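You operate a simulated robot arm through the tools that you are given. There is no shell and no other tool. Be economical: measure what you need, move in short steps, check, and stop when the job is done.

You run a simulated two-armed robot. Do the job below in one go: nothing can be reset, and whatever is moved stays where it is left.

Task
Plug in the table lamp and switch it on.
Fine: the socket is under the table lid by the lamp; socket switch off before the plug goes in, on again after; close the lid. Where these are worked on the way, their far stop is far enough and under half their travel is too little: table lid by the lamp.

The check looks at the end state, three seconds after you hand in, the way a careful person would. Anything else that was tipped, shoved, dropped, spilled or broken makes it a failure. A push-on lid holds only when it is set on centred and level and pressed home; a screw cap is set on level and turned clockwise until tight.

Robot
Two 7-joint arms with two-finger grippers on one trunk, on a base that drives. Base frame: it is fixed to the floor where the robot stands at the start and does not move with it; the origin is under the middle of the robot, x ahead of it, y to its left, z up; the surface under the hand at the start is at about z = 76. Units: cm, rad, N and s.
The left shoulder is at the start at [2.3, 21.6, 110.5], the right one opposite. With the tool pointing down near the work surface each hand reaches from about 10 to 76 cm from the robot's upright axis, wherever it stands, measured 20 degrees to its own side. Places, roughly: lamp plug [60, 0, 70]; middle socket switch [130, 0, 70]; socket switch by the lamp [50, 0, 70]; socket switch by the sign [210, 0, 70]; table lamp [50, 30, 100]; table lamp switch [50, 30, 80]; table lid by the lamp [60, 0, 80]. Payload 2.2 kg a hand.
The TCP of each hand is the grasp point between the finger pads, 1.9 cm short of the fingertips. In the tool frame z runs along the fingers and y along their closing line. Largest opening 11.6 cm; the body of the gripper starts 7 cm behind the TCP.
Orientation is that of the tool frame in the base frame, as a unit quaternion [x, y, z, w]. With the fingers straight down and closing along the base's y, the tool's x points along the base's -x, its y along +y and its z along -z.

Tools
- The arms move only by the tool arm_command. It takes "left_increments", "right_increments" or both (then of equal length, played together; a hand with none holds still); each is a list of rows, each a list of 7 numbers: the turn, a rotation vector about the tool's x, y, z in rad, then the shift along the tool's x, y, z in m, then the closure in counts, from 0 (fully open) to 255 (shut). In form: [[wx, wy, wz, x, y, z, hand], ...]. A call has 1 to 20 rows; each row shifts and turns the commanded pose from where the row before left it, along the tool's axes as they then stand. Each row takes 0.2 s and may step no farther than 5 cm and 0.15 rad from the row before; otherwise, or with a gripper value out of range, the whole call is refused. A pose out of reach is approached as far as the arm can. The call stops where the force on the tool passes 90 N (or 10 N more than at its start, if that is more) or the arm is blocked; 0.2 s more then pass. The fingers move at their own pace and stop on an object; they squeeze with about 25 N. The grip force told is the motor's: it shows also when the fingers shut on nothing. Time passes only in rows, and 0.2 s behind the last, so rows that do not move let the fingers close. The reply holds the time, the measured pose of the TCP, the force on the tool along the base axes, the opening and the grip force, in the units named above and with some noise, with the torque about the TCP (base axes, N m) and any sound that the robot's microphone picked up.
- Cameras (640 x 400 px; columns grow to the right, rows downward): "scene" is now at [13.13, 2.4, 128.45]; the picture's right is [0.25, -0.97, -0.00], its down [-0.49, -0.13, -0.86] and it looks along [0.83, 0.21, -0.51] (base axes); focal length 214 px, centre (320, 200). "left" rides on the left gripper at [6.9, 1.5, -9.7] in its tool frame; the picture's right is [-0.21, 0.98, 0.00], its down [-0.76, -0.17, -0.63] and it looks along [-0.62, -0.14, 0.77] (tool axes); focal length 251 px, centre (320, 200). "right" rides on the right gripper at [6.9, -1.5, -9.7] in its tool frame; the picture's right is [0.21, 0.98, 0.00], its down [-0.76, 0.17, -0.63] and it looks along [-0.62, 0.14, 0.77] (tool axes); focal length 251 px, centre (320, 200). There is no depth. A picture from a camera that has moved, and an enlarged one, comes with that camera's place and axes in the base frame and with its lens.
- get_image(camera): a new picture of that camera. It takes no simulated time.
- slide_trunk(by): slides the trunk up (or, below 0, down) by that many cm; the arms and the scene camera ride with it, the base frame stays. It gives what a move gives, with no picture.
- base_move(legs): drives the robot by 1 to 6 legs, each [ahead, left, turn to the left] in cm, cm and rad, along the robot's own axes; the way and the turn of a leg run together, so that a leg with both is an arc; at most 150 cm and 3.142 rad a leg. The arms and the cameras ride along, it lands a little off, and it stops where it bumps. It gives what a move gives.
- turn_head(pan, tilt): turns the head with the scene camera to pan (to the left, within 1.396 rad either way) and tilt (down, from -0.506 to 1.204), counted from straight ahead of the robot. It gives what a move gives.
- zoom(camera, box): a new picture of the part [left, top, right, bottom] of that camera's present view, enlarged. It takes no simulated time.
- close_job(): hands the job in; it is judged then, once.

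Go step by step. Nothing tells you exact positions but the pictures and the camera data: compare them with the known pose of the tool, close in by small moves and look again before you grip or let go. The budget is 120 turns and 92 pictures, counting those below and the enlarged ones. Unless the task says otherwise, let go and move clear before handing in, and close with one line.

The tools are called after ">>>" by a JSON object that holds its "api" and its "payload". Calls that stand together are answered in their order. arm_command: Moves the arms, as the interface text tells. Its arguments: {"type":"object","properties":{"left_increments":{"type":"array","items":{"type":"array","items":{"type":"number"}}},"right_increments":{"type":"array","items":{"type":"array","items":{"type":"number"}}}},"required":[]} The other tools are called the same way: slide_trunk (by) slides the trunk up or down; base_move (legs) drives the base; turn_head (pan, tilt) turns the head that bears the scene camera; get_image (camera) takes a picture; zoom (camera, box) takes an enlarged picture of a part of a camera's view; close_job () hands the job in.

At the start:

```text
clock: 0.0
left_position: [42.72, 20.49, 123.35]
left_orientation: [0.0, 1.0, 0.0, -0.001]
left_wrist_force: [0.4, 0.6, 0.3]
left_ft_torque: [-0.02, 0.03, -0.02]
left_width: 11.59
left_finger_force: 0.0
right_position: [45.84, -12.26, 115.3]
right_orientation: [0.0, 1.0, 0.0, 0.0]
right_wrist_force: [-0.4, 0.2, 0.9]
right_ft_torque: [0.01, 0.01, -0.01]
right_width: 11.6
right_finger_force: 0.1
trunk travel left (down, up): [-25.0, 24.0]
robot x, y, heading: [-0.02, 0.31, -0.003]
head pan, tilt: [0.251, 0.529]
```

scene: 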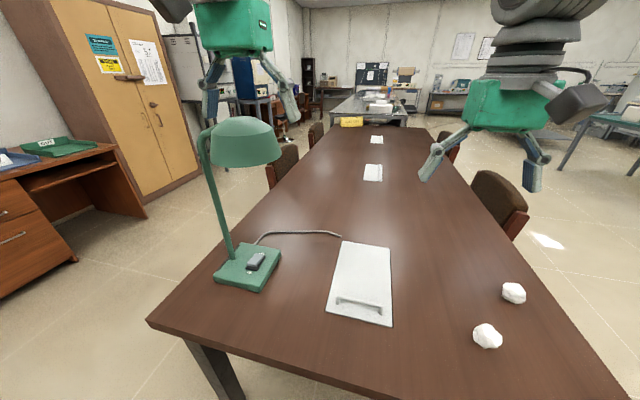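
right: 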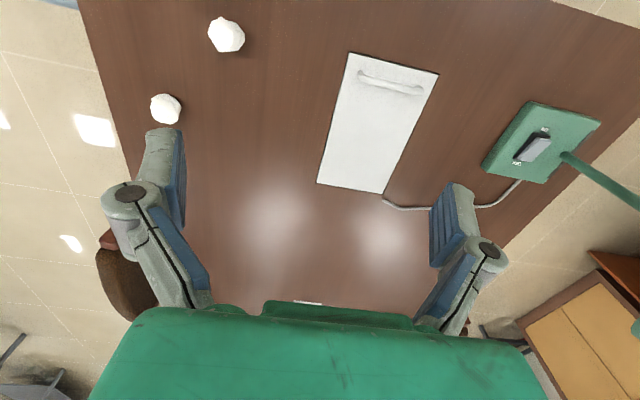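
left: 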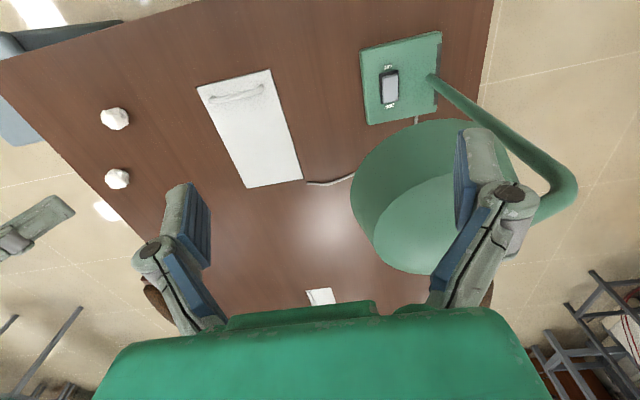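

I see the white lid with a bar handle at its near edge, the lamp to the left with a rocker switch on its base, and its cord going to the lid's far left corner. I'll look closer first.

>>> {"api": "zoom", "payload": {"camera": "scene", "box": [200, 210, 420, 348]}}

>>> {"api": "zoom", "payload": {"camera": "right", "box": [300, 30, 620, 230]}}

```text
2.90 times, centred on (310, 279) of scene
camera zoom: at [13.13, 2.4, 128.45], right [0.25, -0.97, 0.0], down [-0.49, -0.13, -0.86], along [0.83, 0.21, -0.51], focal length 622 px, centre (349, -29)
```

zoom: 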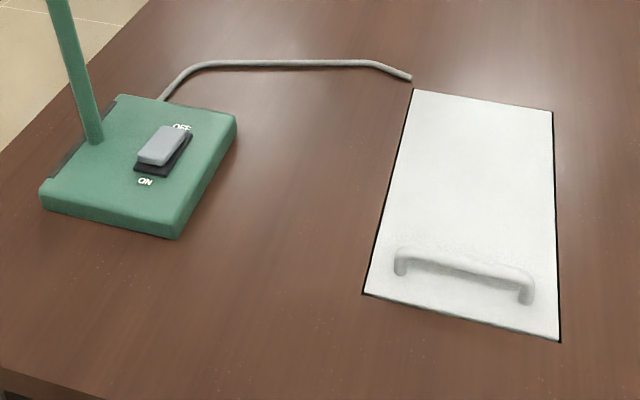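

```text
2.00 times, centred on (460, 130) of right
camera zoom: at [38.82, -13.86, 124.89], right [-0.21, 0.98, 0.0], down [0.76, 0.17, 0.63], along [0.62, 0.14, -0.78], focal length 503 px, centre (40, 340)
```

zoom: 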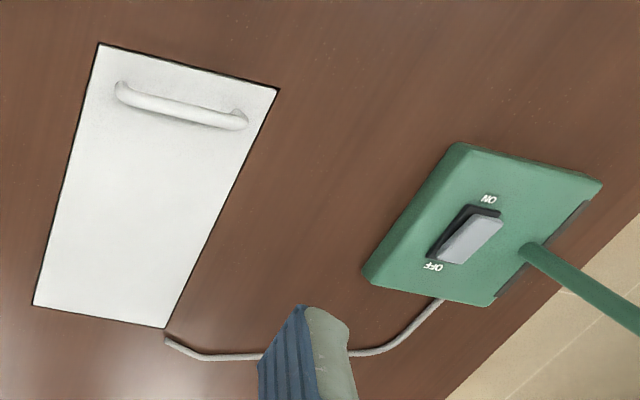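

The lid spans about x 45–73, y −8–9, with the handle along y near x 48. The lamp shade hangs over the lamp switch, so care is needed there. I'll bring the right hand above the handle, turned so it closes along x.

>>> {"api": "arm_command", "payload": {"right_increments": [[0, 0, 0, -0.005, 0.03, 0.03, 0], [0, 0, 0, -0.005, 0.03, 0.03, 0], [0, 0, 0, -0.005, 0.03, 0.03, 0], [0, 0, 0, -0.005, 0.03, 0.03, 0], [0, 0, 0, -0.0046, 0.009, 0.03, 0], [0, 0, -0.1428, 0, 0, 0, 0], [0, 0, -0.1428, 0, 0, 0, 0], [0, 0, -0.1428, 0, 0, 0, 0], [0, 0, -0.1428, 0, 0, 0, 0], [0, 0, -0.1428, 0, 0, 0, 0], [0, 0, -0.1428, 0, 0, 0, 0], [0, 0, -0.1428, 0, 0, 0, 0], [0, 0, -0.1428, 0, 0, 0, 0], [0, 0, -0.1428, 0, 0, 0, 0], [0, 0, -0.1428, 0, 0, 0, 0], [0, 0, -0.1428, 0, 0, 0, 0], [0, 0, 0, 0, 0, 0.04, 0], [0, 0, 0, 0, 0, 0.04, 0], [0, 0, 0, 0, 0, 0, 0]]}}

>>> {"api": "get_image", "payload": {"camera": "right"}}

>>> {"api": "get_image", "payload": {"camera": "scene"}}

```text
clock: 4.0
left_position: [42.37, 20.54, 123.42]
left_orientation: [0.001, 1.0, -0.001, 0.001]
left_wrist_force: [0.3, -1.0, -0.1]
left_ft_torque: [0.03, -0.01, -0.02]
left_width: 11.61
left_finger_force: 0.1
right_position: [47.89, 0.57, 92.22]
right_orientation: [-0.707, 0.707, -0.001, 0.0]
right_wrist_force: [-0.6, -1.4, 0.6]
right_ft_torque: [0.0, 0.01, -0.01]
right_width: 11.61
right_finger_force: 0.1
trunk travel left (down, up): [-25.0, 24.0]
robot x, y, heading: [-0.09, -0.07, -0.004]
head pan, tilt: [0.251, 0.529]
```

```text
86 pictures are left
camera right: at [49.35, -6.39, 101.81], right [-0.98, -0.22, 0.0], down [-0.17, 0.76, 0.63], along [-0.13, 0.62, -0.78], focal length 251 px, centre (320, 200)
```

right: 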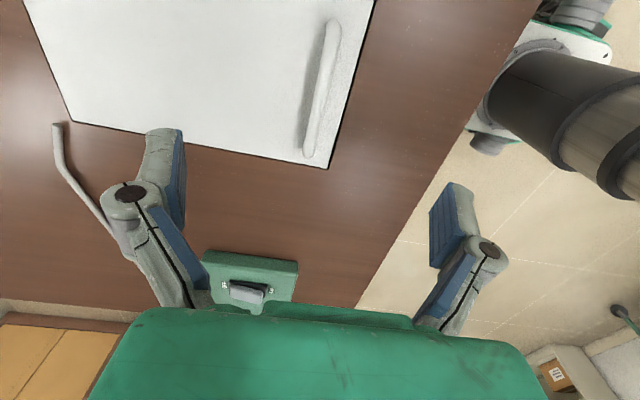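

```text
85 pictures are left
camera scene: at [13.13, 2.52, 128.45], right [0.25, -0.97, 0.0], down [-0.49, -0.13, -0.86], along [0.83, 0.21, -0.51], focal length 214 px, centre (320, 200)
```

scene: 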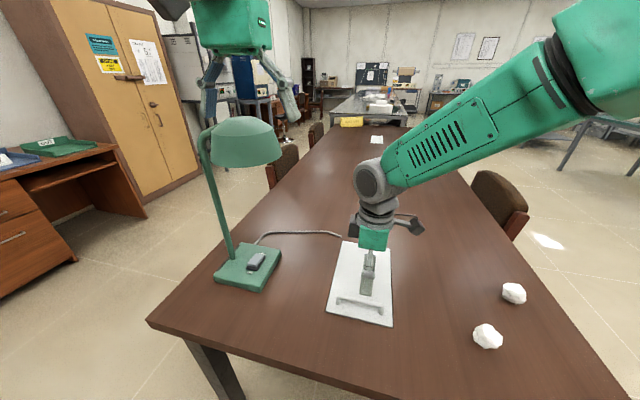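

The handle bar lies at x≈48.1, directly under the hand. I'll descend and grip it.

>>> {"api": "arm_command", "payload": {"right_increments": [[0, 0, 0, 0, -0.002, 0.04, 120], [0, 0, 0, 0, 0, 0.04, 120], [0, 0, 0, 0, 0, 0.03, 120], [0, 0, 0, 0, 0, 0.02, 120], [0, 0, 0, 0, 0, 0, 120]]}}

>>> {"api": "get_image", "payload": {"camera": "right"}}

>>> {"api": "zoom", "payload": {"camera": "scene", "box": [300, 220, 420, 340]}}

```text
clock: 5.2
left_position: [42.43, 20.53, 123.39]
left_orientation: [0.0, 1.0, -0.001, 0.001]
left_wrist_force: [-0.2, 0.9, 0.8]
left_ft_torque: [-0.02, 0.0, -0.02]
left_width: 11.61
left_finger_force: 0.1
right_position: [48.12, 0.75, 79.36]
right_orientation: [0.707, -0.707, 0.001, -0.001]
right_wrist_force: [0.3, 0.4, -0.5]
right_ft_torque: [-0.01, -0.01, 0.01]
right_width: 6.14
right_finger_force: 0.1
trunk travel left (down, up): [-25.0, 24.0]
robot x, y, heading: [0.0, 0.1, 0.001]
head pan, tilt: [0.251, 0.529]
```

```text
84 pictures are left
camera right: at [49.63, -6.33, 88.97], right [-0.98, -0.21, 0.0], down [-0.17, 0.76, 0.63], along [-0.13, 0.62, -0.78], focal length 251 px, centre (320, 200)
```

right: 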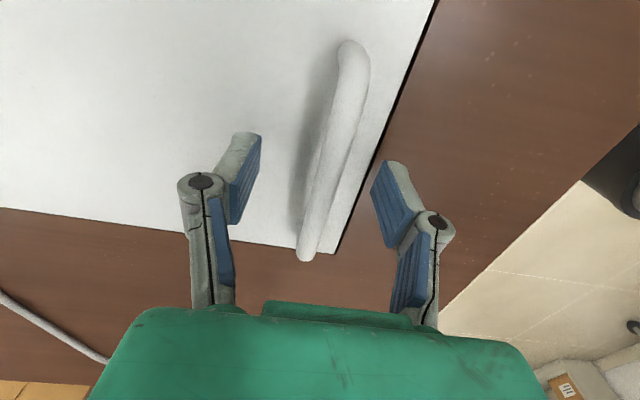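

```text
3.33 times, centred on (360, 280) of scene
camera zoom: at [13.18, 2.52, 128.44], right [0.25, -0.97, 0.0], down [-0.49, -0.13, -0.86], along [0.83, 0.21, -0.51], focal length 715 px, centre (187, -67)
```

zoom: 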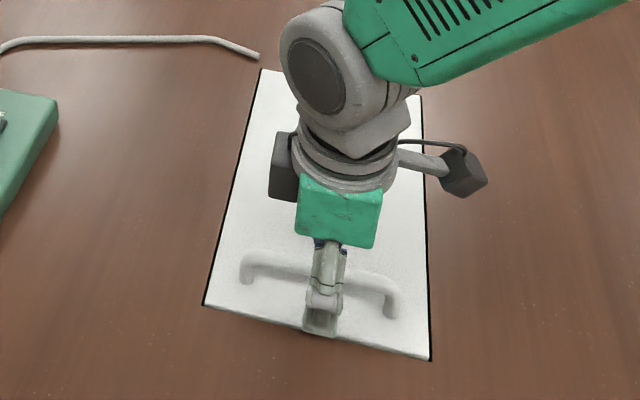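

Fingers straddle the bar. I'll close on it and test with a small lift.

>>> {"api": "arm_command", "payload": {"right_increments": [[0, 0, 0, 0, 0, 0.003, 255], [0, 0, 0, 0, 0, 0, 255], [0, 0, 0, 0, 0, 0, 255], [0, 0, 0, 0, 0, -0.01, 255], [0, 0, 0, 0, 0, -0.01, 255], [0, 0, 0, 0, 0, -0.01, 255], [0, 0, 0, 0, 0, 0, 255]]}}

>>> {"api": "zoom", "payload": {"camera": "scene", "box": [300, 220, 420, 340]}}

```text
clock: 6.8
left_position: [42.55, 20.66, 123.43]
left_orientation: [0.001, 1.0, -0.001, 0.0]
left_wrist_force: [-0.2, 0.0, -0.5]
left_ft_torque: [0.05, 0.03, 0.0]
left_width: 11.62
left_finger_force: 0.1
right_position: [48.5, 0.65, 82.04]
right_orientation: [-0.707, 0.707, -0.001, 0.002]
right_wrist_force: [7.4, -4.0, -3.5]
right_ft_torque: [-0.36, -0.01, 0.14]
right_width: 0.6
right_finger_force: 30.2
trunk travel left (down, up): [-25.0, 24.0]
robot x, y, heading: [-0.02, 0.04, 0.0]
head pan, tilt: [0.251, 0.529]
```

```text
3.33 times, centred on (360, 280) of scene
camera zoom: at [13.36, 2.43, 128.42], right [0.25, -0.97, 0.0], down [-0.49, -0.13, -0.86], along [0.83, 0.21, -0.51], focal length 715 px, centre (187, -67)
```

zoom: 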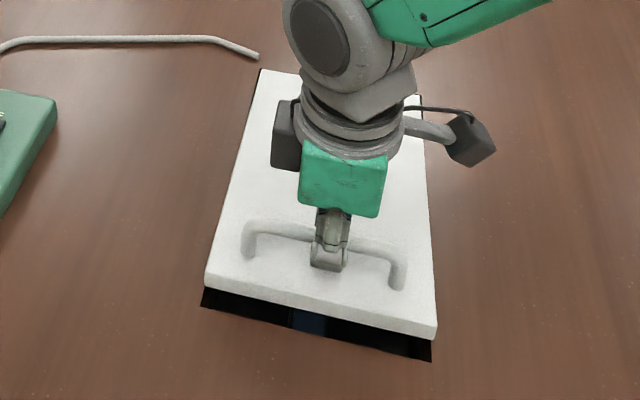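

The lid is hinged at the far edge and lifting nicely. I'll continue along the arc, tilting the hand a bit with it.

>>> {"api": "arm_command", "payload": {"right_increments": [[-0.05, 0, 0, 0, -0.0065, -0.014, 255], [-0.05, 0, 0, 0, -0.0065, -0.014, 255], [-0.05, 0, 0, 0, -0.0051, -0.01435, 255], [-0.05, 0, 0, 0, -0.0051, -0.01435, 255], [-0.05, 0, 0, 0, -0.0053, -0.0141, 255], [-0.05, 0, 0, 0, -0.0053, -0.0141, 255], [-0.05, 0, 0, 0, -0.0061, -0.0142, 255], [-0.05, 0, 0, 0, -0.0061, -0.0142, 255], [0, 0, 0, 0, 0, 0, 255]]}}

>>> {"api": "get_image", "payload": {"camera": "scene"}}

>>> {"api": "get_image", "payload": {"camera": "right"}}

```text
clock: 8.8
left_position: [42.36, 20.43, 123.46]
left_orientation: [0.0, 1.0, -0.001, 0.001]
left_wrist_force: [0.1, -0.2, -0.1]
left_ft_torque: [-0.02, -0.04, -0.02]
left_width: 11.6
left_finger_force: 0.1
right_position: [54.69, 0.56, 92.38]
right_orientation: [-0.693, 0.694, 0.139, -0.14]
right_wrist_force: [-8.1, -3.3, 5.6]
right_ft_torque: [0.08, -0.12, -0.02]
right_width: 0.0
right_finger_force: 28.6
trunk travel left (down, up): [-25.0, 24.0]
robot x, y, heading: [-0.09, -0.03, -0.002]
head pan, tilt: [0.251, 0.529]
```

```text
81 pictures are left
camera scene: at [13.01, 2.4, 128.46], right [0.25, -0.97, 0.0], down [-0.49, -0.13, -0.86], along [0.84, 0.21, -0.51], focal length 214 px, centre (320, 200)
```

scene: 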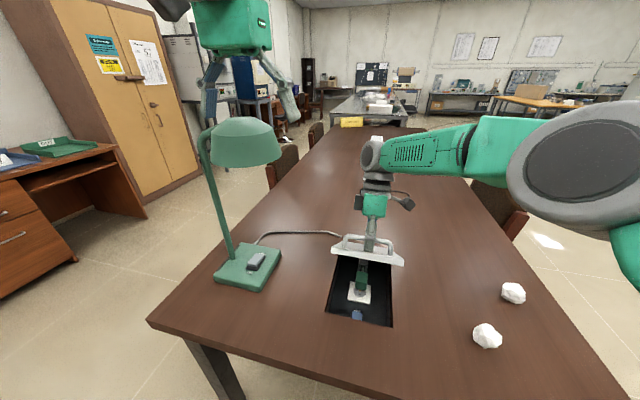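

```text
80 pictures are left
camera right: at [59.77, -6.37, 100.66], right [-0.9, -0.21, 0.38], down [0.09, 0.76, 0.65], along [-0.42, 0.62, -0.66], focal length 251 px, centre (320, 200)
```

right: 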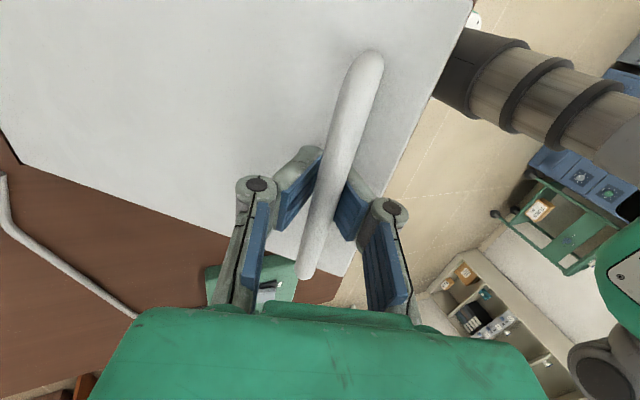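

The lid is about 35° up, showing a well with a socket, plug and switch. Continuing the arc.

>>> {"api": "arm_command", "payload": {"right_increments": [[-0.05, 0, 0, 0, -0.006, -0.014, 255], [-0.05, 0, 0, 0, -0.006, -0.014, 255], [-0.05, 0, 0, 0, -0.0075, -0.0155, 255], [-0.05, 0, 0, 0, -0.0075, -0.0155, 255], [-0.05, 0, 0, 0, -0.0102, -0.0188, 255], [-0.05, 0, 0, 0, -0.0102, -0.0188, 255], [-0.05, 0, 0, 0, -0.012, -0.0183, 255], [-0.05, 0, 0, 0, -0.012, -0.0183, 255], [0, 0, 0, 0, 0, 0, 255]]}}

>>> {"api": "get_image", "payload": {"camera": "scene"}}

```text
clock: 9.8
left_position: [42.71, 20.69, 122.89]
left_orientation: [0.0, 1.0, -0.001, -0.007]
left_wrist_force: [-0.9, 0.7, 0.3]
left_ft_torque: [0.01, -0.07, 0.01]
left_width: 11.59
left_finger_force: 0.0
right_position: [56.35, 0.71, 95.34]
right_orientation: [-0.674, 0.681, 0.203, -0.201]
right_wrist_force: [57.0, 19.6, -74.9]
right_ft_torque: [0.39, 0.55, 0.17]
right_width: 1.12
right_finger_force: 38.3
right hand out of reach, approached as far as the arm can: row 2, 3, 4, 5
trunk travel left (down, up): [-25.0, 24.0]
robot x, y, heading: [0.28, 0.21, 0.003]
head pan, tilt: [0.251, 0.529]
stopped in row 5 (right hand): the force on the tool passed its limit at 98 N (the readings are from after the stop); the commanded pose is now the measured one
```

```text
79 pictures are left
camera scene: at [15.24, 3.27, 128.12], right [0.25, -0.97, 0.0], down [-0.5, -0.13, -0.85], along [0.83, 0.21, -0.52], focal length 214 px, centre (320, 200)
```

scene: 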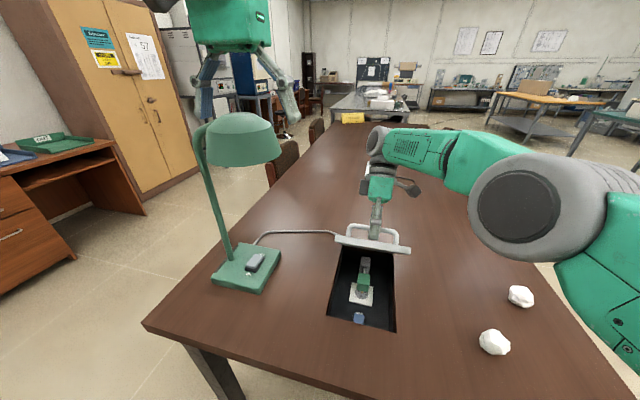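

The arm hit a reach limit with this much tilt and pulled on the lid. I'll ease toward the hinge and untilt to relax the load.

>>> {"api": "arm_command", "payload": {"right_increments": [[0.04, 0, 0, 0, -0.004, 0.0015, 255], [0.04, 0, 0, 0, -0.004, 0.0015, 255], [0.04, 0, 0, 0, 0, 0, 255], [0.04, 0, 0, 0, 0, 0, 255], [0.04, 0, 0, 0, 0, 0, 255]]}}

>>> {"api": "zoom", "payload": {"camera": "scene", "box": [300, 140, 440, 340]}}

```text
clock: 11.1
left_position: [42.89, 20.8, 122.69]
left_orientation: [0.0, 1.0, -0.001, -0.008]
left_wrist_force: [0.3, 0.4, 0.1]
left_ft_torque: [-0.03, 0.01, 0.02]
left_width: 11.58
left_finger_force: 0.0
right_position: [56.3, 0.63, 94.98]
right_orientation: [-0.692, 0.697, 0.136, -0.13]
right_wrist_force: [55.0, 26.7, -71.0]
right_ft_torque: [-0.28, 0.72, 0.65]
right_width: 0.55
right_finger_force: 34.6
trunk travel left (down, up): [-25.0, 24.0]
robot x, y, heading: [-0.04, -0.3, 0.002]
head pan, tilt: [0.251, 0.529]
```

```text
2.00 times, centred on (370, 240) of scene
camera zoom: at [15.41, 3.58, 128.12], right [0.25, -0.97, 0.0], down [-0.51, -0.13, -0.85], along [0.83, 0.21, -0.52], focal length 429 px, centre (220, 120)
```

zoom: 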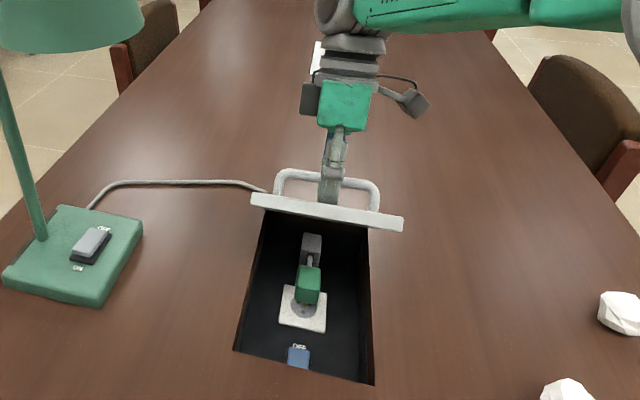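

The remaining force is pure pull along the lid, away from the hinge. I'll move further toward the hinge.

>>> {"api": "arm_command", "payload": {"right_increments": [[0, 0, 0, 0, -0.0044, 0.0024, 255], [0, 0, 0, 0, -0.0044, 0.0024, 255], [0, 0, 0, 0, -0.0044, 0.0024, 255], [0, 0, 0, 0, -0.0044, 0.0024, 255], [0, 0, 0, 0, 0, 0, 255]]}}

```text
clock: 12.2
left_position: [41.32, 20.16, 124.09]
left_orientation: [0.0, 1.0, 0.001, 0.006]
left_wrist_force: [0.7, 0.0, 0.0]
left_ft_torque: [0.0, 0.02, -0.03]
left_width: 11.58
left_finger_force: 0.1
right_position: [56.6, -0.17, 94.72]
right_orientation: [-0.692, 0.697, 0.133, -0.132]
right_wrist_force: [0.4, 2.9, -2.0]
right_ft_torque: [0.02, 0.02, 0.09]
right_width: 0.59
right_finger_force: 28.6
trunk travel left (down, up): [-25.0, 24.0]
robot x, y, heading: [0.24, 0.2, -0.002]
head pan, tilt: [0.251, 0.529]
```

Load gone. I'll continue the arc while untilting, which keeps the arm within reach.

>>> {"api": "arm_command", "payload": {"right_increments": [[0.05, 0, 0, 0, -0.011, -0.0143, 255], [0.05, 0, 0, 0, -0.011, -0.0143, 255], [0.05, 0, 0, 0, -0.0167, -0.0142, 255], [0.05, 0, 0, 0, -0.0167, -0.0142, 255], [0, 0, 0, 0, 0, 0, 255]]}}

>>> {"api": "get_image", "payload": {"camera": "scene"}}

```text
clock: 13.4
left_position: [41.53, 20.44, 123.82]
left_orientation: [0.0, 1.0, 0.0, 0.004]
left_wrist_force: [0.2, -0.1, -0.2]
left_ft_torque: [0.01, 0.01, -0.03]
left_width: 11.59
left_finger_force: 0.1
right_position: [62.64, -0.19, 98.29]
right_orientation: [-0.703, 0.706, 0.063, -0.063]
right_wrist_force: [0.8, 3.9, -4.3]
right_ft_torque: [0.03, -0.05, 0.09]
right_width: 0.61
right_finger_force: 28.6
right hand out of reach, approached as far as the arm can: row 4
trunk travel left (down, up): [-25.0, 24.0]
robot x, y, heading: [-0.11, -0.33, -0.004]
head pan, tilt: [0.251, 0.529]
```

```text
77 pictures are left
camera scene: at [13.42, 2.72, 128.42], right [0.25, -0.97, 0.0], down [-0.49, -0.13, -0.86], along [0.83, 0.21, -0.51], focal length 214 px, centre (320, 200)
```

scene: 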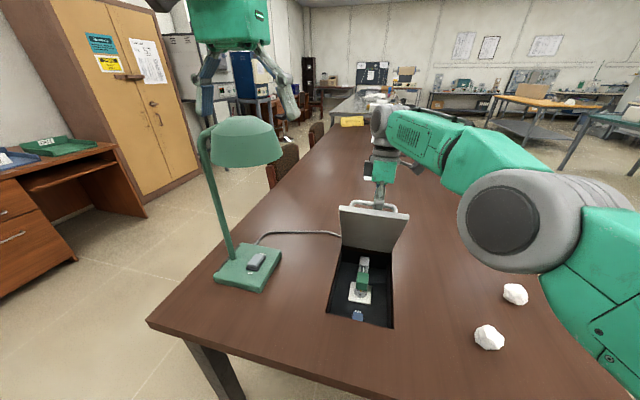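

The lid is about 58° up, and the right arm is at its reach. I'll hold it there and bring the left hand (closed, pitched forward) under the lid to push it the rest of the way.

>>> {"api": "arm_command", "payload": {"left_increments": [[0, 0, 0, 0.037, 0, 0, 255], [0, 0, 0, 0.037, 0, 0, 255], [0, 0, 0, 0.037, 0, 0, 255], [0, -0.15, 0, 0, 0, 0, 255], [0, -0.15, 0, 0, 0, 0, 255], [0, -0.15, 0, 0, 0, 0, 255], [0, -0.15, 0, 0, 0, 0, 255], [0, -0.15, 0, 0, 0, 0, 255], [0, -0.15, 0, 0, 0, 0, 255], [0, -0.15, 0, 0, 0, 0, 255], [0, -0.15, 0, 0, 0, 0, 255], [0, 0, 0, 0.0386, 0, 0.015, 255], [0, 0, 0, 0.0386, 0, 0.015, 255], [0, 0, 0, 0.0386, 0, 0.015, 255], [0, 0, 0, 0.0386, 0, 0.015, 255], [0, 0, 0, 0.0386, 0, 0.015, 255], [0, 0, 0, 0.0386, 0, 0.015, 255], [0, 0, 0, 0.0386, 0, 0.015, 255], [0, 0, 0, 0, 0, 0, 255]]}}

>>> {"api": "get_image", "payload": {"camera": "left"}}

>>> {"api": "get_image", "payload": {"camera": "scene"}}

```text
clock: 17.4
left_position: [41.45, 10.15, 108.34]
left_orientation: [0.0, 0.823, 0.001, 0.568]
left_wrist_force: [0.4, 0.0, -0.3]
left_ft_torque: [0.01, 0.03, 0.03]
left_width: 0.01
left_finger_force: 25.3
left hand out of reach, approached as far as the arm can: row 10, 11, 12, 13, 14, 15, 16, 17, 18
right_position: [62.7, -0.31, 98.31]
right_orientation: [-0.702, 0.706, 0.064, -0.063]
right_wrist_force: [0.3, -2.1, -4.7]
right_ft_torque: [0.07, 0.02, 0.08]
right_width: 0.6
right_finger_force: 29.0
trunk travel left (down, up): [-25.0, 24.0]
robot x, y, heading: [0.22, 0.14, 0.002]
head pan, tilt: [0.251, 0.529]
```

```text
76 pictures are left
camera left: at [29.92, 11.78, 105.32], right [0.08, 0.98, 0.2], down [-0.32, -0.17, 0.93], along [0.94, -0.14, 0.3], focal length 251 px, centre (320, 200)
```

left: 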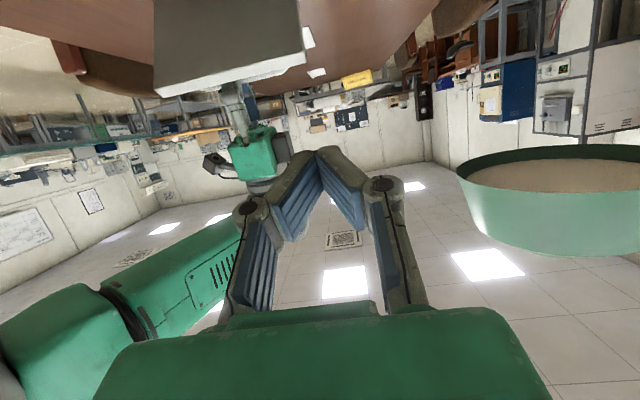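

```text
75 pictures are left
camera scene: at [13.47, 2.46, 128.42], right [0.25, -0.97, 0.0], down [-0.49, -0.13, -0.86], along [0.83, 0.22, -0.51], focal length 214 px, centre (320, 200)
```

scene: 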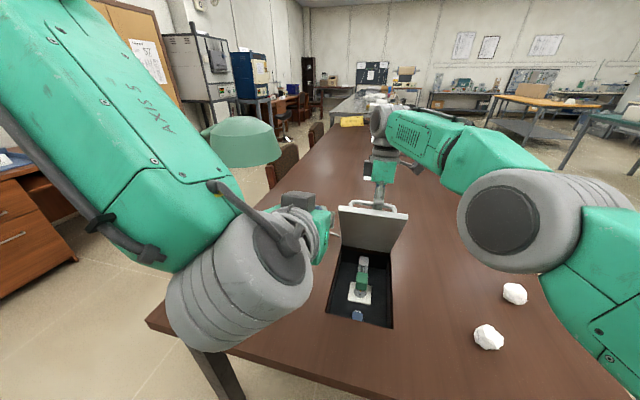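

The left hand was too close to the body for that pitch. Moving it forward to in front of the lid, where it is reachable.

>>> {"api": "arm_command", "payload": {"left_increments": [[0, 0, 0, -0.0059, -0.03, 0.029, 255], [0, 0, 0, -0.0059, -0.03, 0.029, 255], [0, 0, 0, -0.0059, -0.03, 0.029, 255], [0, 0, 0, -0.0059, -0.03, 0.029, 255], [0, 0, 0, -0.0059, -0.03, 0.029, 255], [0, 0, 0, -0.0059, -0.03, 0.029, 255], [0, 0, 0, 0, 0, 0, 255], [0, 0, 0, 0, 0, 0, 255]]}}

>>> {"api": "get_image", "payload": {"camera": "scene"}}

```text
clock: 19.2
left_position: [60.43, -6.39, 104.46]
left_orientation: [-0.005, 0.824, 0.022, 0.566]
left_wrist_force: [-0.9, 0.0, -0.5]
left_ft_torque: [0.02, 0.01, 0.0]
left_width: 0.02
left_finger_force: 24.7
right_position: [63.55, -1.8, 98.53]
right_orientation: [-0.697, 0.712, 0.065, -0.058]
right_wrist_force: [7.6, -29.1, -22.9]
right_ft_torque: [0.23, 0.08, 0.57]
right_width: 0.59
right_finger_force: 28.7
trunk travel left (down, up): [-25.0, 24.0]
robot x, y, heading: [0.34, -0.17, -0.005]
head pan, tilt: [0.251, 0.529]
```

```text
74 pictures are left
camera scene: at [13.99, 1.23, 128.36], right [0.25, -0.97, -0.01], down [-0.5, -0.12, -0.86], along [0.83, 0.22, -0.51], focal length 214 px, centre (320, 200)
```

scene: 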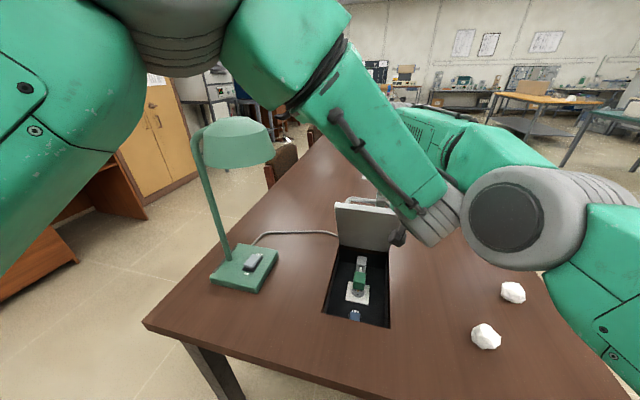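

The shift applied from the actual pose, so the arms are touching. Reversing that move.

>>> {"api": "arm_command", "payload": {"left_increments": [[0, 0, 0, 0.0059, 0.03, -0.029, 255], [0, 0, 0, 0.0059, 0.03, -0.029, 255], [0, 0, 0, 0.0059, 0.03, -0.029, 255], [0, 0, 0, 0.0059, 0.03, -0.029, 255], [0, 0, 0, 0, 0, 0, 255]]}}

>>> {"api": "get_image", "payload": {"camera": "scene"}}

```text
clock: 20.4
left_position: [47.31, 3.96, 107.44]
left_orientation: [0.0, 0.823, 0.0, 0.568]
left_wrist_force: [0.0, 0.5, 0.1]
left_ft_torque: [-0.03, 0.01, 0.02]
left_width: 0.02
left_finger_force: 24.7
right_position: [62.73, -0.09, 98.36]
right_orientation: [-0.702, 0.706, 0.064, -0.062]
right_wrist_force: [1.0, 8.0, -4.5]
right_ft_torque: [-0.03, 0.03, 0.21]
right_width: 0.59
right_finger_force: 28.3
trunk travel left (down, up): [-25.0, 24.0]
robot x, y, heading: [0.08, 0.09, -0.001]
head pan, tilt: [0.251, 0.529]
```

```text
73 pictures are left
camera scene: at [13.46, 2.72, 128.41], right [0.25, -0.97, 0.0], down [-0.49, -0.13, -0.86], along [0.83, 0.21, -0.51], focal length 214 px, centre (320, 200)
```

scene: 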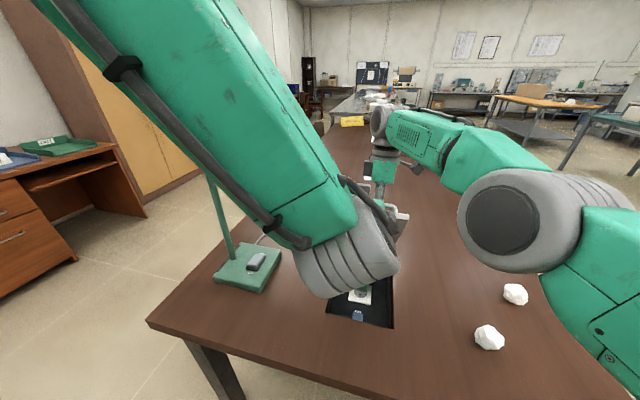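

Now lowering the left hand straight down in front of the lid's underside.

>>> {"api": "arm_command", "payload": {"left_increments": [[0, 0, 0, 0.036, 0, 0.014, 255], [0, 0, 0, 0.036, 0, 0.014, 255], [0, 0, 0, 0.036, 0, 0.014, 255], [0, 0, 0, 0.036, 0, 0.014, 255], [0, 0, 0, 0, 0, 0, 255]]}}

>>> {"api": "get_image", "payload": {"camera": "left"}}

>>> {"api": "get_image", "payload": {"camera": "scene"}}

```text
clock: 21.6
left_position: [47.29, 4.03, 91.96]
left_orientation: [0.0, 0.823, 0.001, 0.568]
left_wrist_force: [0.6, 0.2, 1.2]
left_ft_torque: [0.0, 0.01, 0.01]
left_width: 0.0
left_finger_force: 24.9
right_position: [62.74, -0.46, 98.33]
right_orientation: [-0.702, 0.706, 0.065, -0.062]
right_wrist_force: [1.4, 2.3, -4.8]
right_ft_torque: [0.08, 0.02, 0.07]
right_width: 0.58
right_finger_force: 28.4
trunk travel left (down, up): [-25.0, 24.0]
robot x, y, heading: [0.06, 0.19, 0.001]
head pan, tilt: [0.251, 0.529]
```

```text
72 pictures are left
camera left: at [35.83, 5.58, 88.87], right [0.08, 0.98, 0.2], down [-0.32, -0.17, 0.93], along [0.94, -0.14, 0.3], focal length 251 px, centre (320, 200)
```

left: 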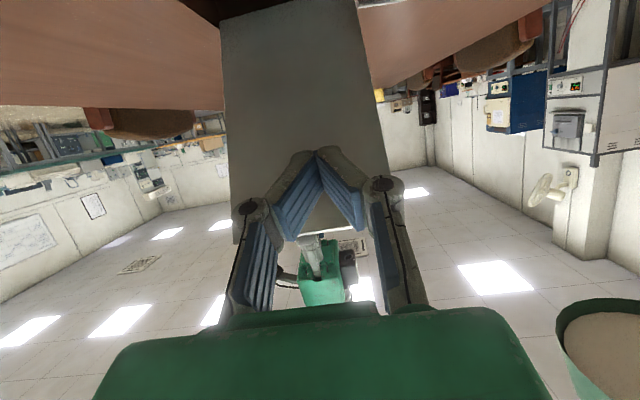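

```text
71 pictures are left
camera scene: at [13.51, 2.47, 128.42], right [0.25, -0.97, 0.0], down [-0.49, -0.13, -0.86], along [0.83, 0.21, -0.51], focal length 214 px, centre (320, 200)
```

scene: 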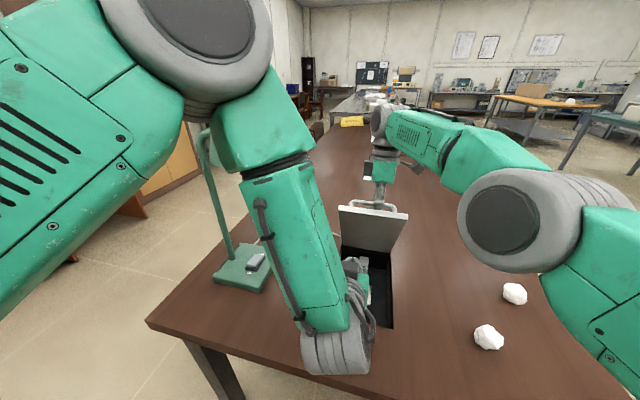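

The left hand is ready below the lid. I push forward until it touches the underside.

>>> {"api": "arm_command", "payload": {"left_increments": [[0, 0, 0, -0.0109, 0, 0.028, 255], [0, 0, 0, -0.0109, 0, 0.028, 255], [0, 0, 0, -0.0109, 0, 0.028, 255], [0, 0, 0, -0.0073, 0, 0.0186, 255], [0, 0, 0, -0.0055, 0, 0.014, 255], [0, 0, 0, 0, 0, 0, 255]]}}

>>> {"api": "zoom", "payload": {"camera": "scene", "box": [290, 140, 450, 340]}}

>>> {"api": "get_image", "payload": {"camera": "left"}}

```text
clock: 23.1
left_position: [59.62, 3.83, 91.68]
left_orientation: [0.003, 0.826, -0.002, 0.564]
left_wrist_force: [-33.5, -0.4, -3.5]
left_ft_torque: [-0.01, -0.04, -0.01]
left_width: 0.6
left_finger_force: 28.5
right_position: [63.06, -0.43, 98.34]
right_orientation: [-0.702, 0.707, 0.062, -0.06]
right_wrist_force: [27.2, 0.3, -5.2]
right_ft_torque: [-0.03, 0.13, 0.12]
right_width: 0.01
right_finger_force: 28.9
trunk travel left (down, up): [-25.0, 24.0]
robot x, y, heading: [0.24, 0.13, -0.001]
head pan, tilt: [0.251, 0.529]
```

```text
2.00 times, centred on (370, 240) of scene
camera zoom: at [13.53, 2.47, 128.4], right [0.25, -0.97, 0.0], down [-0.49, -0.13, -0.86], along [0.83, 0.22, -0.51], focal length 429 px, centre (220, 120)
```

zoom: 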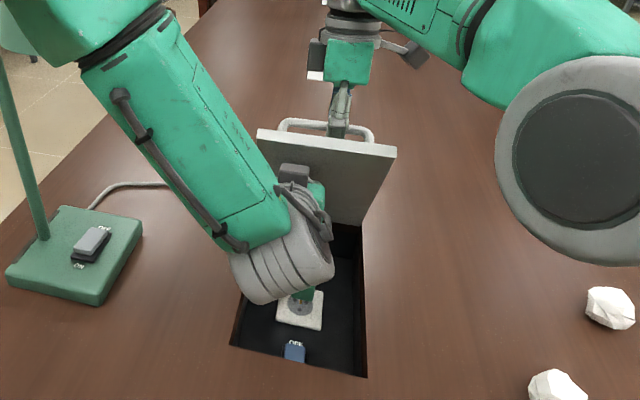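

```text
69 pictures are left
camera left: at [48.11, 5.55, 88.78], right [0.08, 0.98, 0.2], down [-0.32, -0.17, 0.93], along [0.95, -0.14, 0.29], focal length 251 px, centre (320, 200)
```

left: 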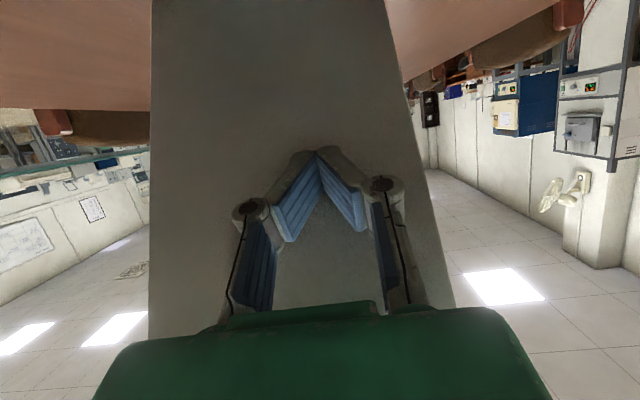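

Left fingertips press the underside (33 N, balanced by the right). Now the right hand opens slightly and slides up off the handle.

>>> {"api": "arm_command", "payload": {"right_increments": [[0, 0, 0, 0, 0, 0, 200], [0, 0, 0, 0, 0, 0, 200], [0, 0, 0, 0, 0, -0.015, 200], [0, 0, 0, 0, 0, -0.02, 200], [0, 0, 0, 0, 0, -0.03, 200], [0, 0, 0, 0, 0, 0, 200]]}}

>>> {"api": "zoom", "payload": {"camera": "scene", "box": [290, 140, 450, 340]}}

```text
clock: 24.4
left_position: [60.02, 4.03, 92.0]
left_orientation: [0.0, 0.823, 0.001, 0.567]
left_wrist_force: [-0.8, 0.5, -1.0]
left_ft_torque: [0.02, 0.01, 0.01]
left_width: 0.6
left_finger_force: 27.8
right_position: [62.26, -0.9, 102.42]
right_orientation: [-0.702, 0.707, 0.064, -0.063]
right_wrist_force: [0.0, 0.6, 0.2]
right_ft_torque: [-0.01, 0.03, 0.01]
right_width: 2.52
right_finger_force: 0.1
right hand out of reach, approached as far as the arm can: row 3, 4, 5
trunk travel left (down, up): [-25.0, 24.0]
robot x, y, heading: [-0.1, 0.16, 0.0]
head pan, tilt: [0.251, 0.529]
```

```text
2.00 times, centred on (370, 240) of scene
camera zoom: at [13.61, 2.39, 128.4], right [0.25, -0.97, 0.0], down [-0.49, -0.13, -0.86], along [0.83, 0.22, -0.51], focal length 429 px, centre (220, 120)
```

zoom: 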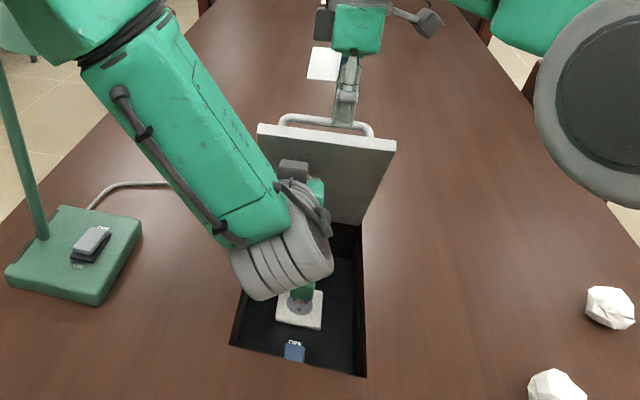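

The lid now stays without load. Moving the right hand out along the bar to the right and then up and back.

>>> {"api": "arm_command", "payload": {"right_increments": [[0, 0, 0, 0.03, 0, -0.005, 200], [0, 0, 0, 0.03, 0, -0.01, 200], [0, 0, 0, 0.04, 0, -0.01, 200], [0, 0, 0, 0.04, 0, -0.01, 200], [0, 0, 0, 0.04, 0.02, -0.01, 200], [0, 0, 0, 0.03, 0.04, -0.01, 200], [0, 0, 0, 0.02, 0.04, 0, 200], [0, 0, 0, 0, 0.04, 0, 200], [0, 0, 0, 0, 0, 0, 200]]}}

>>> {"api": "zoom", "payload": {"camera": "scene", "box": [250, 100, 490, 340]}}

```text
refused: row 6 steps farther than a row can; nothing moved
```

```text
1.67 times, centred on (370, 220) of scene
camera zoom: at [13.61, 2.39, 128.4], right [0.25, -0.97, 0.0], down [-0.49, -0.13, -0.86], along [0.83, 0.22, -0.51], focal length 358 px, centre (237, 167)
```

zoom: 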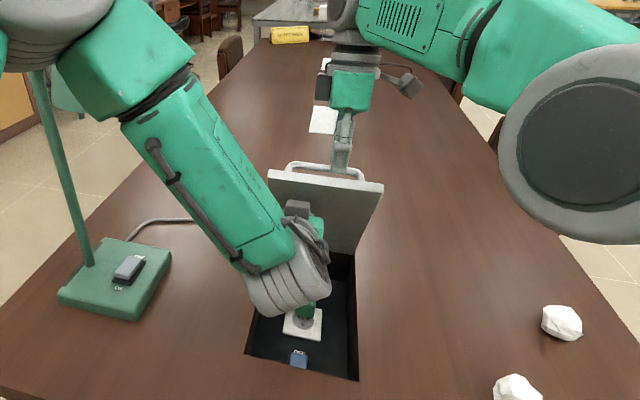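

>>> {"api": "arm_command", "payload": {"right_increments": [[0, 0, 0, 0.03, 0, -0.005, 200], [0, 0, 0, 0.03, 0, -0.01, 200], [0, 0, 0, 0.04, 0, -0.01, 200], [0, 0, 0, 0.04, 0, -0.01, 200], [0, 0, 0, 0.04, 0.02, -0.01, 200], [0, 0, 0, 0.02, 0.04, -0.01, 200], [0, 0, 0, 0.02, 0.04, 0, 200], [0, 0, 0, 0, 0.04, 0, 200], [0, 0, 0, 0, 0, 0, 200]]}}

>>> {"api": "zoom", "payload": {"camera": "scene", "box": [250, 100, 490, 340]}}

```text
clock: 26.4
left_position: [59.81, 3.94, 91.96]
left_orientation: [0.001, 0.824, 0.001, 0.567]
left_wrist_force: [-0.8, 0.0, -0.3]
left_ft_torque: [0.01, -0.03, 0.0]
left_width: 0.02
left_finger_force: 28.6
right_position: [48.91, -22.79, 110.41]
right_orientation: [-0.702, 0.707, 0.065, -0.062]
right_wrist_force: [-0.1, -0.8, -0.5]
right_ft_torque: [0.01, 0.0, 0.02]
right_width: 2.53
right_finger_force: 0.1
trunk travel left (down, up): [-25.0, 24.0]
robot x, y, heading: [-0.14, 0.1, -0.002]
head pan, tilt: [0.251, 0.529]
```

```text
1.67 times, centred on (370, 220) of scene
camera zoom: at [13.43, 2.24, 128.42], right [0.25, -0.97, 0.0], down [-0.49, -0.12, -0.86], along [0.83, 0.22, -0.51], focal length 358 px, centre (237, 167)
```

zoom: 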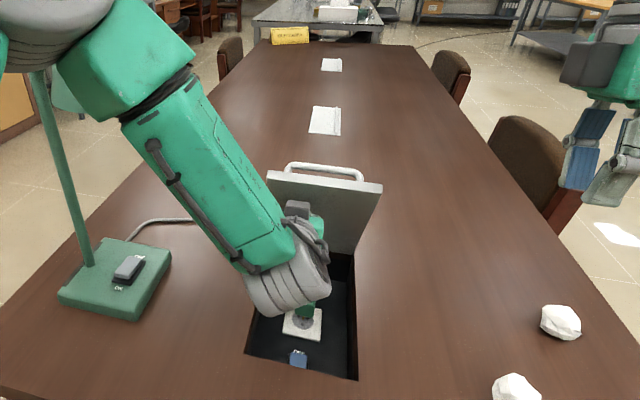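

The right hand is clear. Pushing the lid further open with the left hand.

>>> {"api": "arm_command", "payload": {"left_increments": [[0, 0, 0, -0.0073, 0, 0.0186, 255], [0, 0, 0, -0.0073, 0, 0.0186, 255], [0, 0, 0, -0.0073, 0, 0.0186, 255], [0, 0, 0, -0.0073, 0, 0.0186, 255], [0, 0, 0, -0.0073, 0, 0.0186, 255], [0, 0, 0, -0.0073, 0, 0.0186, 255], [0, 0, 0, 0, 0, 0, 255]]}}

>>> {"api": "zoom", "payload": {"camera": "scene", "box": [250, 100, 490, 340]}}

```text
clock: 28.1
left_position: [71.88, 4.01, 92.33]
left_orientation: [0.001, 0.823, 0.001, 0.568]
left_wrist_force: [0.1, -0.3, 0.4]
left_ft_torque: [0.0, 0.0, 0.0]
left_width: 0.0
left_finger_force: 28.8
right_position: [48.75, -22.92, 110.37]
right_orientation: [-0.702, 0.707, 0.065, -0.062]
right_wrist_force: [0.0, -0.2, 0.8]
right_ft_torque: [0.01, -0.01, 0.01]
right_width: 2.5
right_finger_force: 0.0
trunk travel left (down, up): [-25.0, 24.0]
robot x, y, heading: [0.04, 0.01, -0.004]
head pan, tilt: [0.251, 0.529]
```

```text
1.67 times, centred on (370, 220) of scene
camera zoom: at [13.37, 2.24, 128.44], right [0.25, -0.97, 0.0], down [-0.49, -0.12, -0.86], along [0.83, 0.22, -0.51], focal length 358 px, centre (237, 167)
```

zoom: 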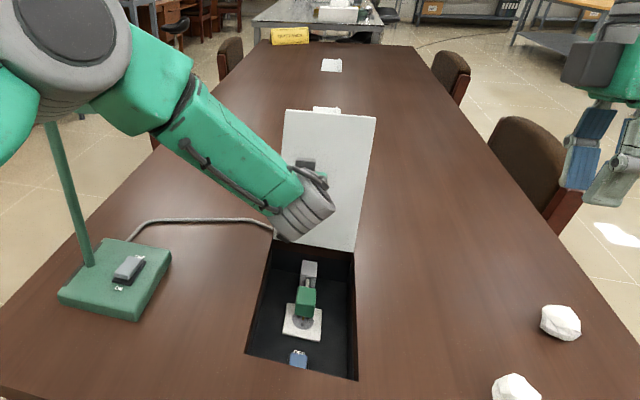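

The lid stands roughly upright with no load on the hand. I'll retreat the left hand and check that it stays.

>>> {"api": "arm_command", "payload": {"left_increments": [[0, 0, 0, 0.0109, 0, -0.028, 255], [0, 0, 0, 0.0145, 0, -0.0373, 255], [0, 0, 0, 0.0145, 0, -0.0373, 255], [0, 0, 0, 0.0145, 0, -0.0373, 255], [0, 0, 0, 0.0145, 0, -0.0373, 255], [0, 0, 0, 0.0145, 0.02, -0.0373, 255], [0, 0, 0, -0.03, 0.03, -0.01, 255], [0, 0, 0, -0.03, 0.03, -0.01, 255], [0, 0, 0, 0, 0, 0, 255]]}}

>>> {"api": "get_image", "payload": {"camera": "scene"}}

```text
clock: 30.1
left_position: [48.82, 12.11, 98.29]
left_orientation: [0.0, 0.823, 0.001, 0.568]
left_wrist_force: [-0.3, -0.3, -0.7]
left_ft_torque: [0.0, -0.03, 0.01]
left_width: 0.0
left_finger_force: 28.5
right_position: [48.81, -22.73, 110.53]
right_orientation: [-0.702, 0.707, 0.063, -0.062]
right_wrist_force: [-0.2, 0.3, -1.0]
right_ft_torque: [0.03, 0.01, -0.01]
right_width: 2.54
right_finger_force: 0.0
trunk travel left (down, up): [-25.0, 24.0]
robot x, y, heading: [0.32, 0.0, 0.001]
head pan, tilt: [0.251, 0.529]
```

```text
64 pictures are left
camera scene: at [13.35, 2.46, 128.43], right [0.25, -0.97, 0.0], down [-0.49, -0.13, -0.86], along [0.83, 0.22, -0.51], focal length 214 px, centre (320, 200)
```

scene: 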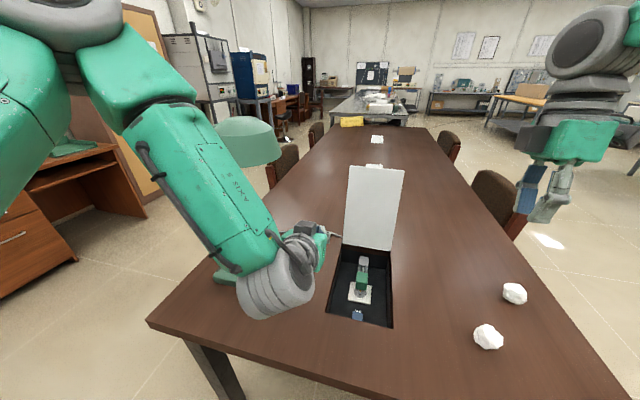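

The lid stays up. Now I look closely at the well.

>>> {"api": "zoom", "payload": {"camera": "scene", "box": [310, 235, 410, 335]}}

>>> {"api": "zoom", "payload": {"camera": "scene", "box": [340, 290, 380, 330]}}

```text
4.00 times, centred on (360, 285) of scene
camera zoom: at [13.35, 2.46, 128.43], right [0.25, -0.97, 0.0], down [-0.49, -0.13, -0.86], along [0.83, 0.22, -0.51], focal length 858 px, centre (160, -140)
```

zoom: 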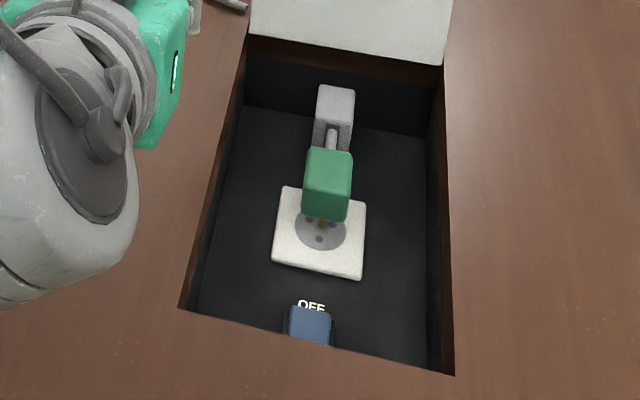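

```text
10.00 times, centred on (360, 310) of scene
camera zoom: at [13.35, 2.46, 128.43], right [0.25, -0.97, 0.0], down [-0.49, -0.13, -0.86], along [0.83, 0.22, -0.51], focal length 2145 px, centre (-80, -900)
```

zoom: 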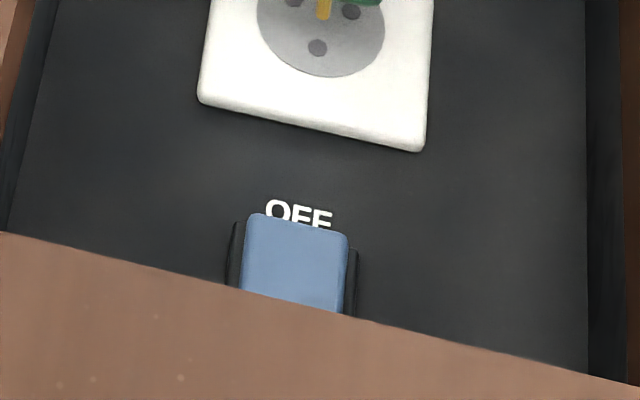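

The socket is on the well floor facing up, its blue switch sits at the near edge, and the plug is above the socket with a grey cable holder behind. I'll use the right wrist camera for a better view.

>>> {"api": "arm_command", "payload": {"right_increments": [[0.0315, 0, 0, -0.022, -0.0252, 0.0355, 200], [0.0315, 0, 0, -0.022, -0.0252, 0.0355, 200], [0.0315, 0, 0, -0.022, -0.0252, 0.0355, 200], [0.0315, 0, 0, -0.022, -0.0252, 0.0355, 200], [0, 0, 0, 0, 0, 0, 200]]}}

>>> {"api": "get_image", "payload": {"camera": "right"}}

```text
clock: 31.2
left_position: [48.75, 12.04, 98.36]
left_orientation: [0.001, 0.823, 0.0, 0.568]
left_wrist_force: [-0.4, -0.8, 0.1]
left_ft_torque: [0.03, -0.03, -0.02]
left_width: 0.0
left_finger_force: 28.5
right_position: [57.12, -14.11, 95.04]
right_orientation: [-0.704, 0.709, 0.02, -0.017]
right_wrist_force: [-0.5, 0.6, 0.1]
right_ft_torque: [0.0, 0.0, 0.0]
right_width: 2.5
right_finger_force: 0.1
trunk travel left (down, up): [-25.0, 24.0]
robot x, y, heading: [0.13, -0.15, 0.006]
head pan, tilt: [0.251, 0.529]
```

```text
61 pictures are left
camera right: at [59.04, -21.28, 104.59], right [-0.98, -0.21, 0.05], down [-0.13, 0.76, 0.64], along [-0.17, 0.62, -0.77], focal length 251 px, centre (320, 200)
```

right: 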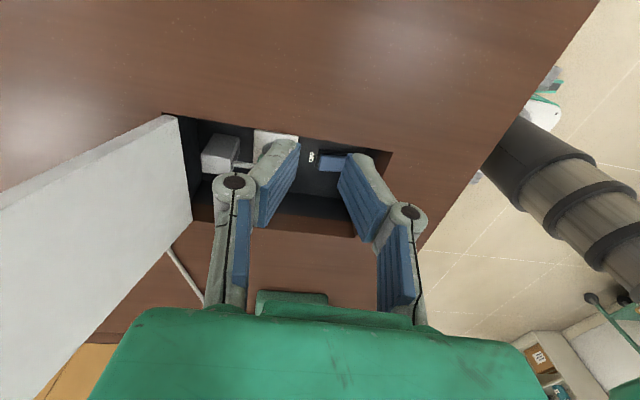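

>>> {"api": "arm_command", "payload": {"right_increments": [[0, 0, 0, -0.02, 0, 0, 0], [0, 0, 0, -0.02, 0, 0, 0], [0, 0, 0, 0, 0, 0, 0], [0, 0, 0, 0, 0, 0, 0]]}}

>>> {"api": "zoom", "payload": {"camera": "right", "box": [140, 50, 420, 225]}}

```text
clock: 32.2
left_position: [48.74, 12.06, 98.28]
left_orientation: [0.0, 0.823, 0.001, 0.568]
left_wrist_force: [-0.2, 0.3, 0.5]
left_ft_torque: [0.0, 0.0, -0.04]
left_width: 0.0
left_finger_force: 28.5
right_position: [57.21, -10.17, 94.97]
right_orientation: [-0.705, 0.709, 0.019, -0.018]
right_wrist_force: [-0.2, 0.2, 0.7]
right_ft_torque: [0.01, -0.02, 0.03]
right_width: 11.59
right_finger_force: 0.1
trunk travel left (down, up): [-25.0, 24.0]
robot x, y, heading: [-0.01, 0.02, 0.004]
head pan, tilt: [0.251, 0.529]
```

```text
2.29 times, centred on (280, 138) of right
camera zoom: at [59.11, -17.23, 104.52], right [-0.98, -0.21, 0.05], down [-0.13, 0.76, 0.64], along [-0.17, 0.62, -0.76], focal length 575 px, centre (411, 343)
```

zoom: 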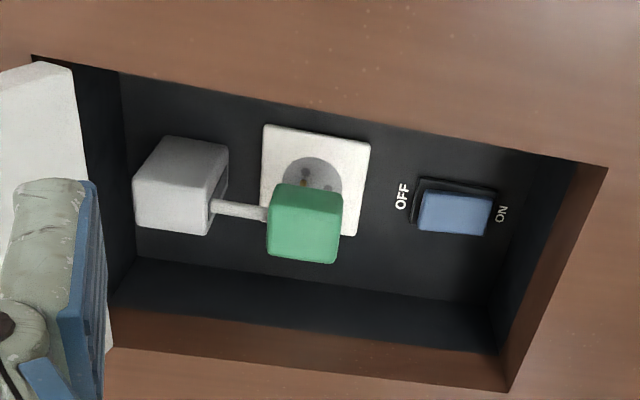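

>>> {"api": "zoom", "payload": {"camera": "right", "box": [300, 115, 380, 165]}}

>>> {"api": "zoom", "payload": {"camera": "right", "box": [190, 95, 310, 170]}}

```text
8.00 times, centred on (340, 140) of right
camera zoom: at [59.11, -17.23, 104.52], right [-0.98, -0.21, 0.05], down [-0.13, 0.76, 0.64], along [-0.17, 0.62, -0.76], focal length 2012 px, centre (160, 680)
```

zoom: 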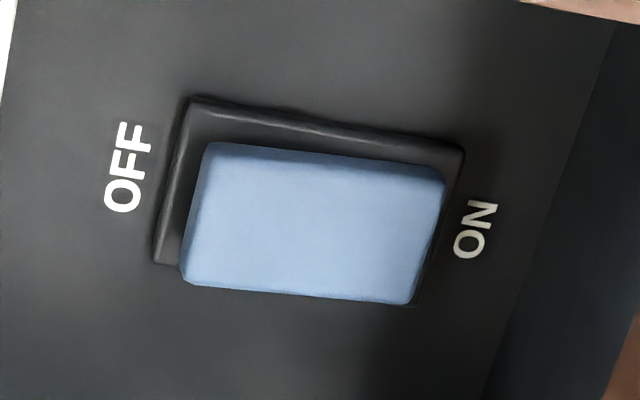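

```text
5.33 times, centred on (250, 132) of right
camera zoom: at [59.11, -17.23, 104.52], right [-0.98, -0.21, 0.05], down [-0.13, 0.76, 0.64], along [-0.17, 0.62, -0.76], focal length 1341 px, centre (693, 560)
```

zoom: 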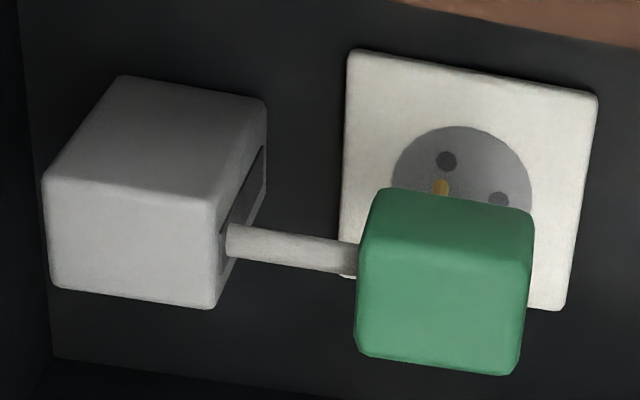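

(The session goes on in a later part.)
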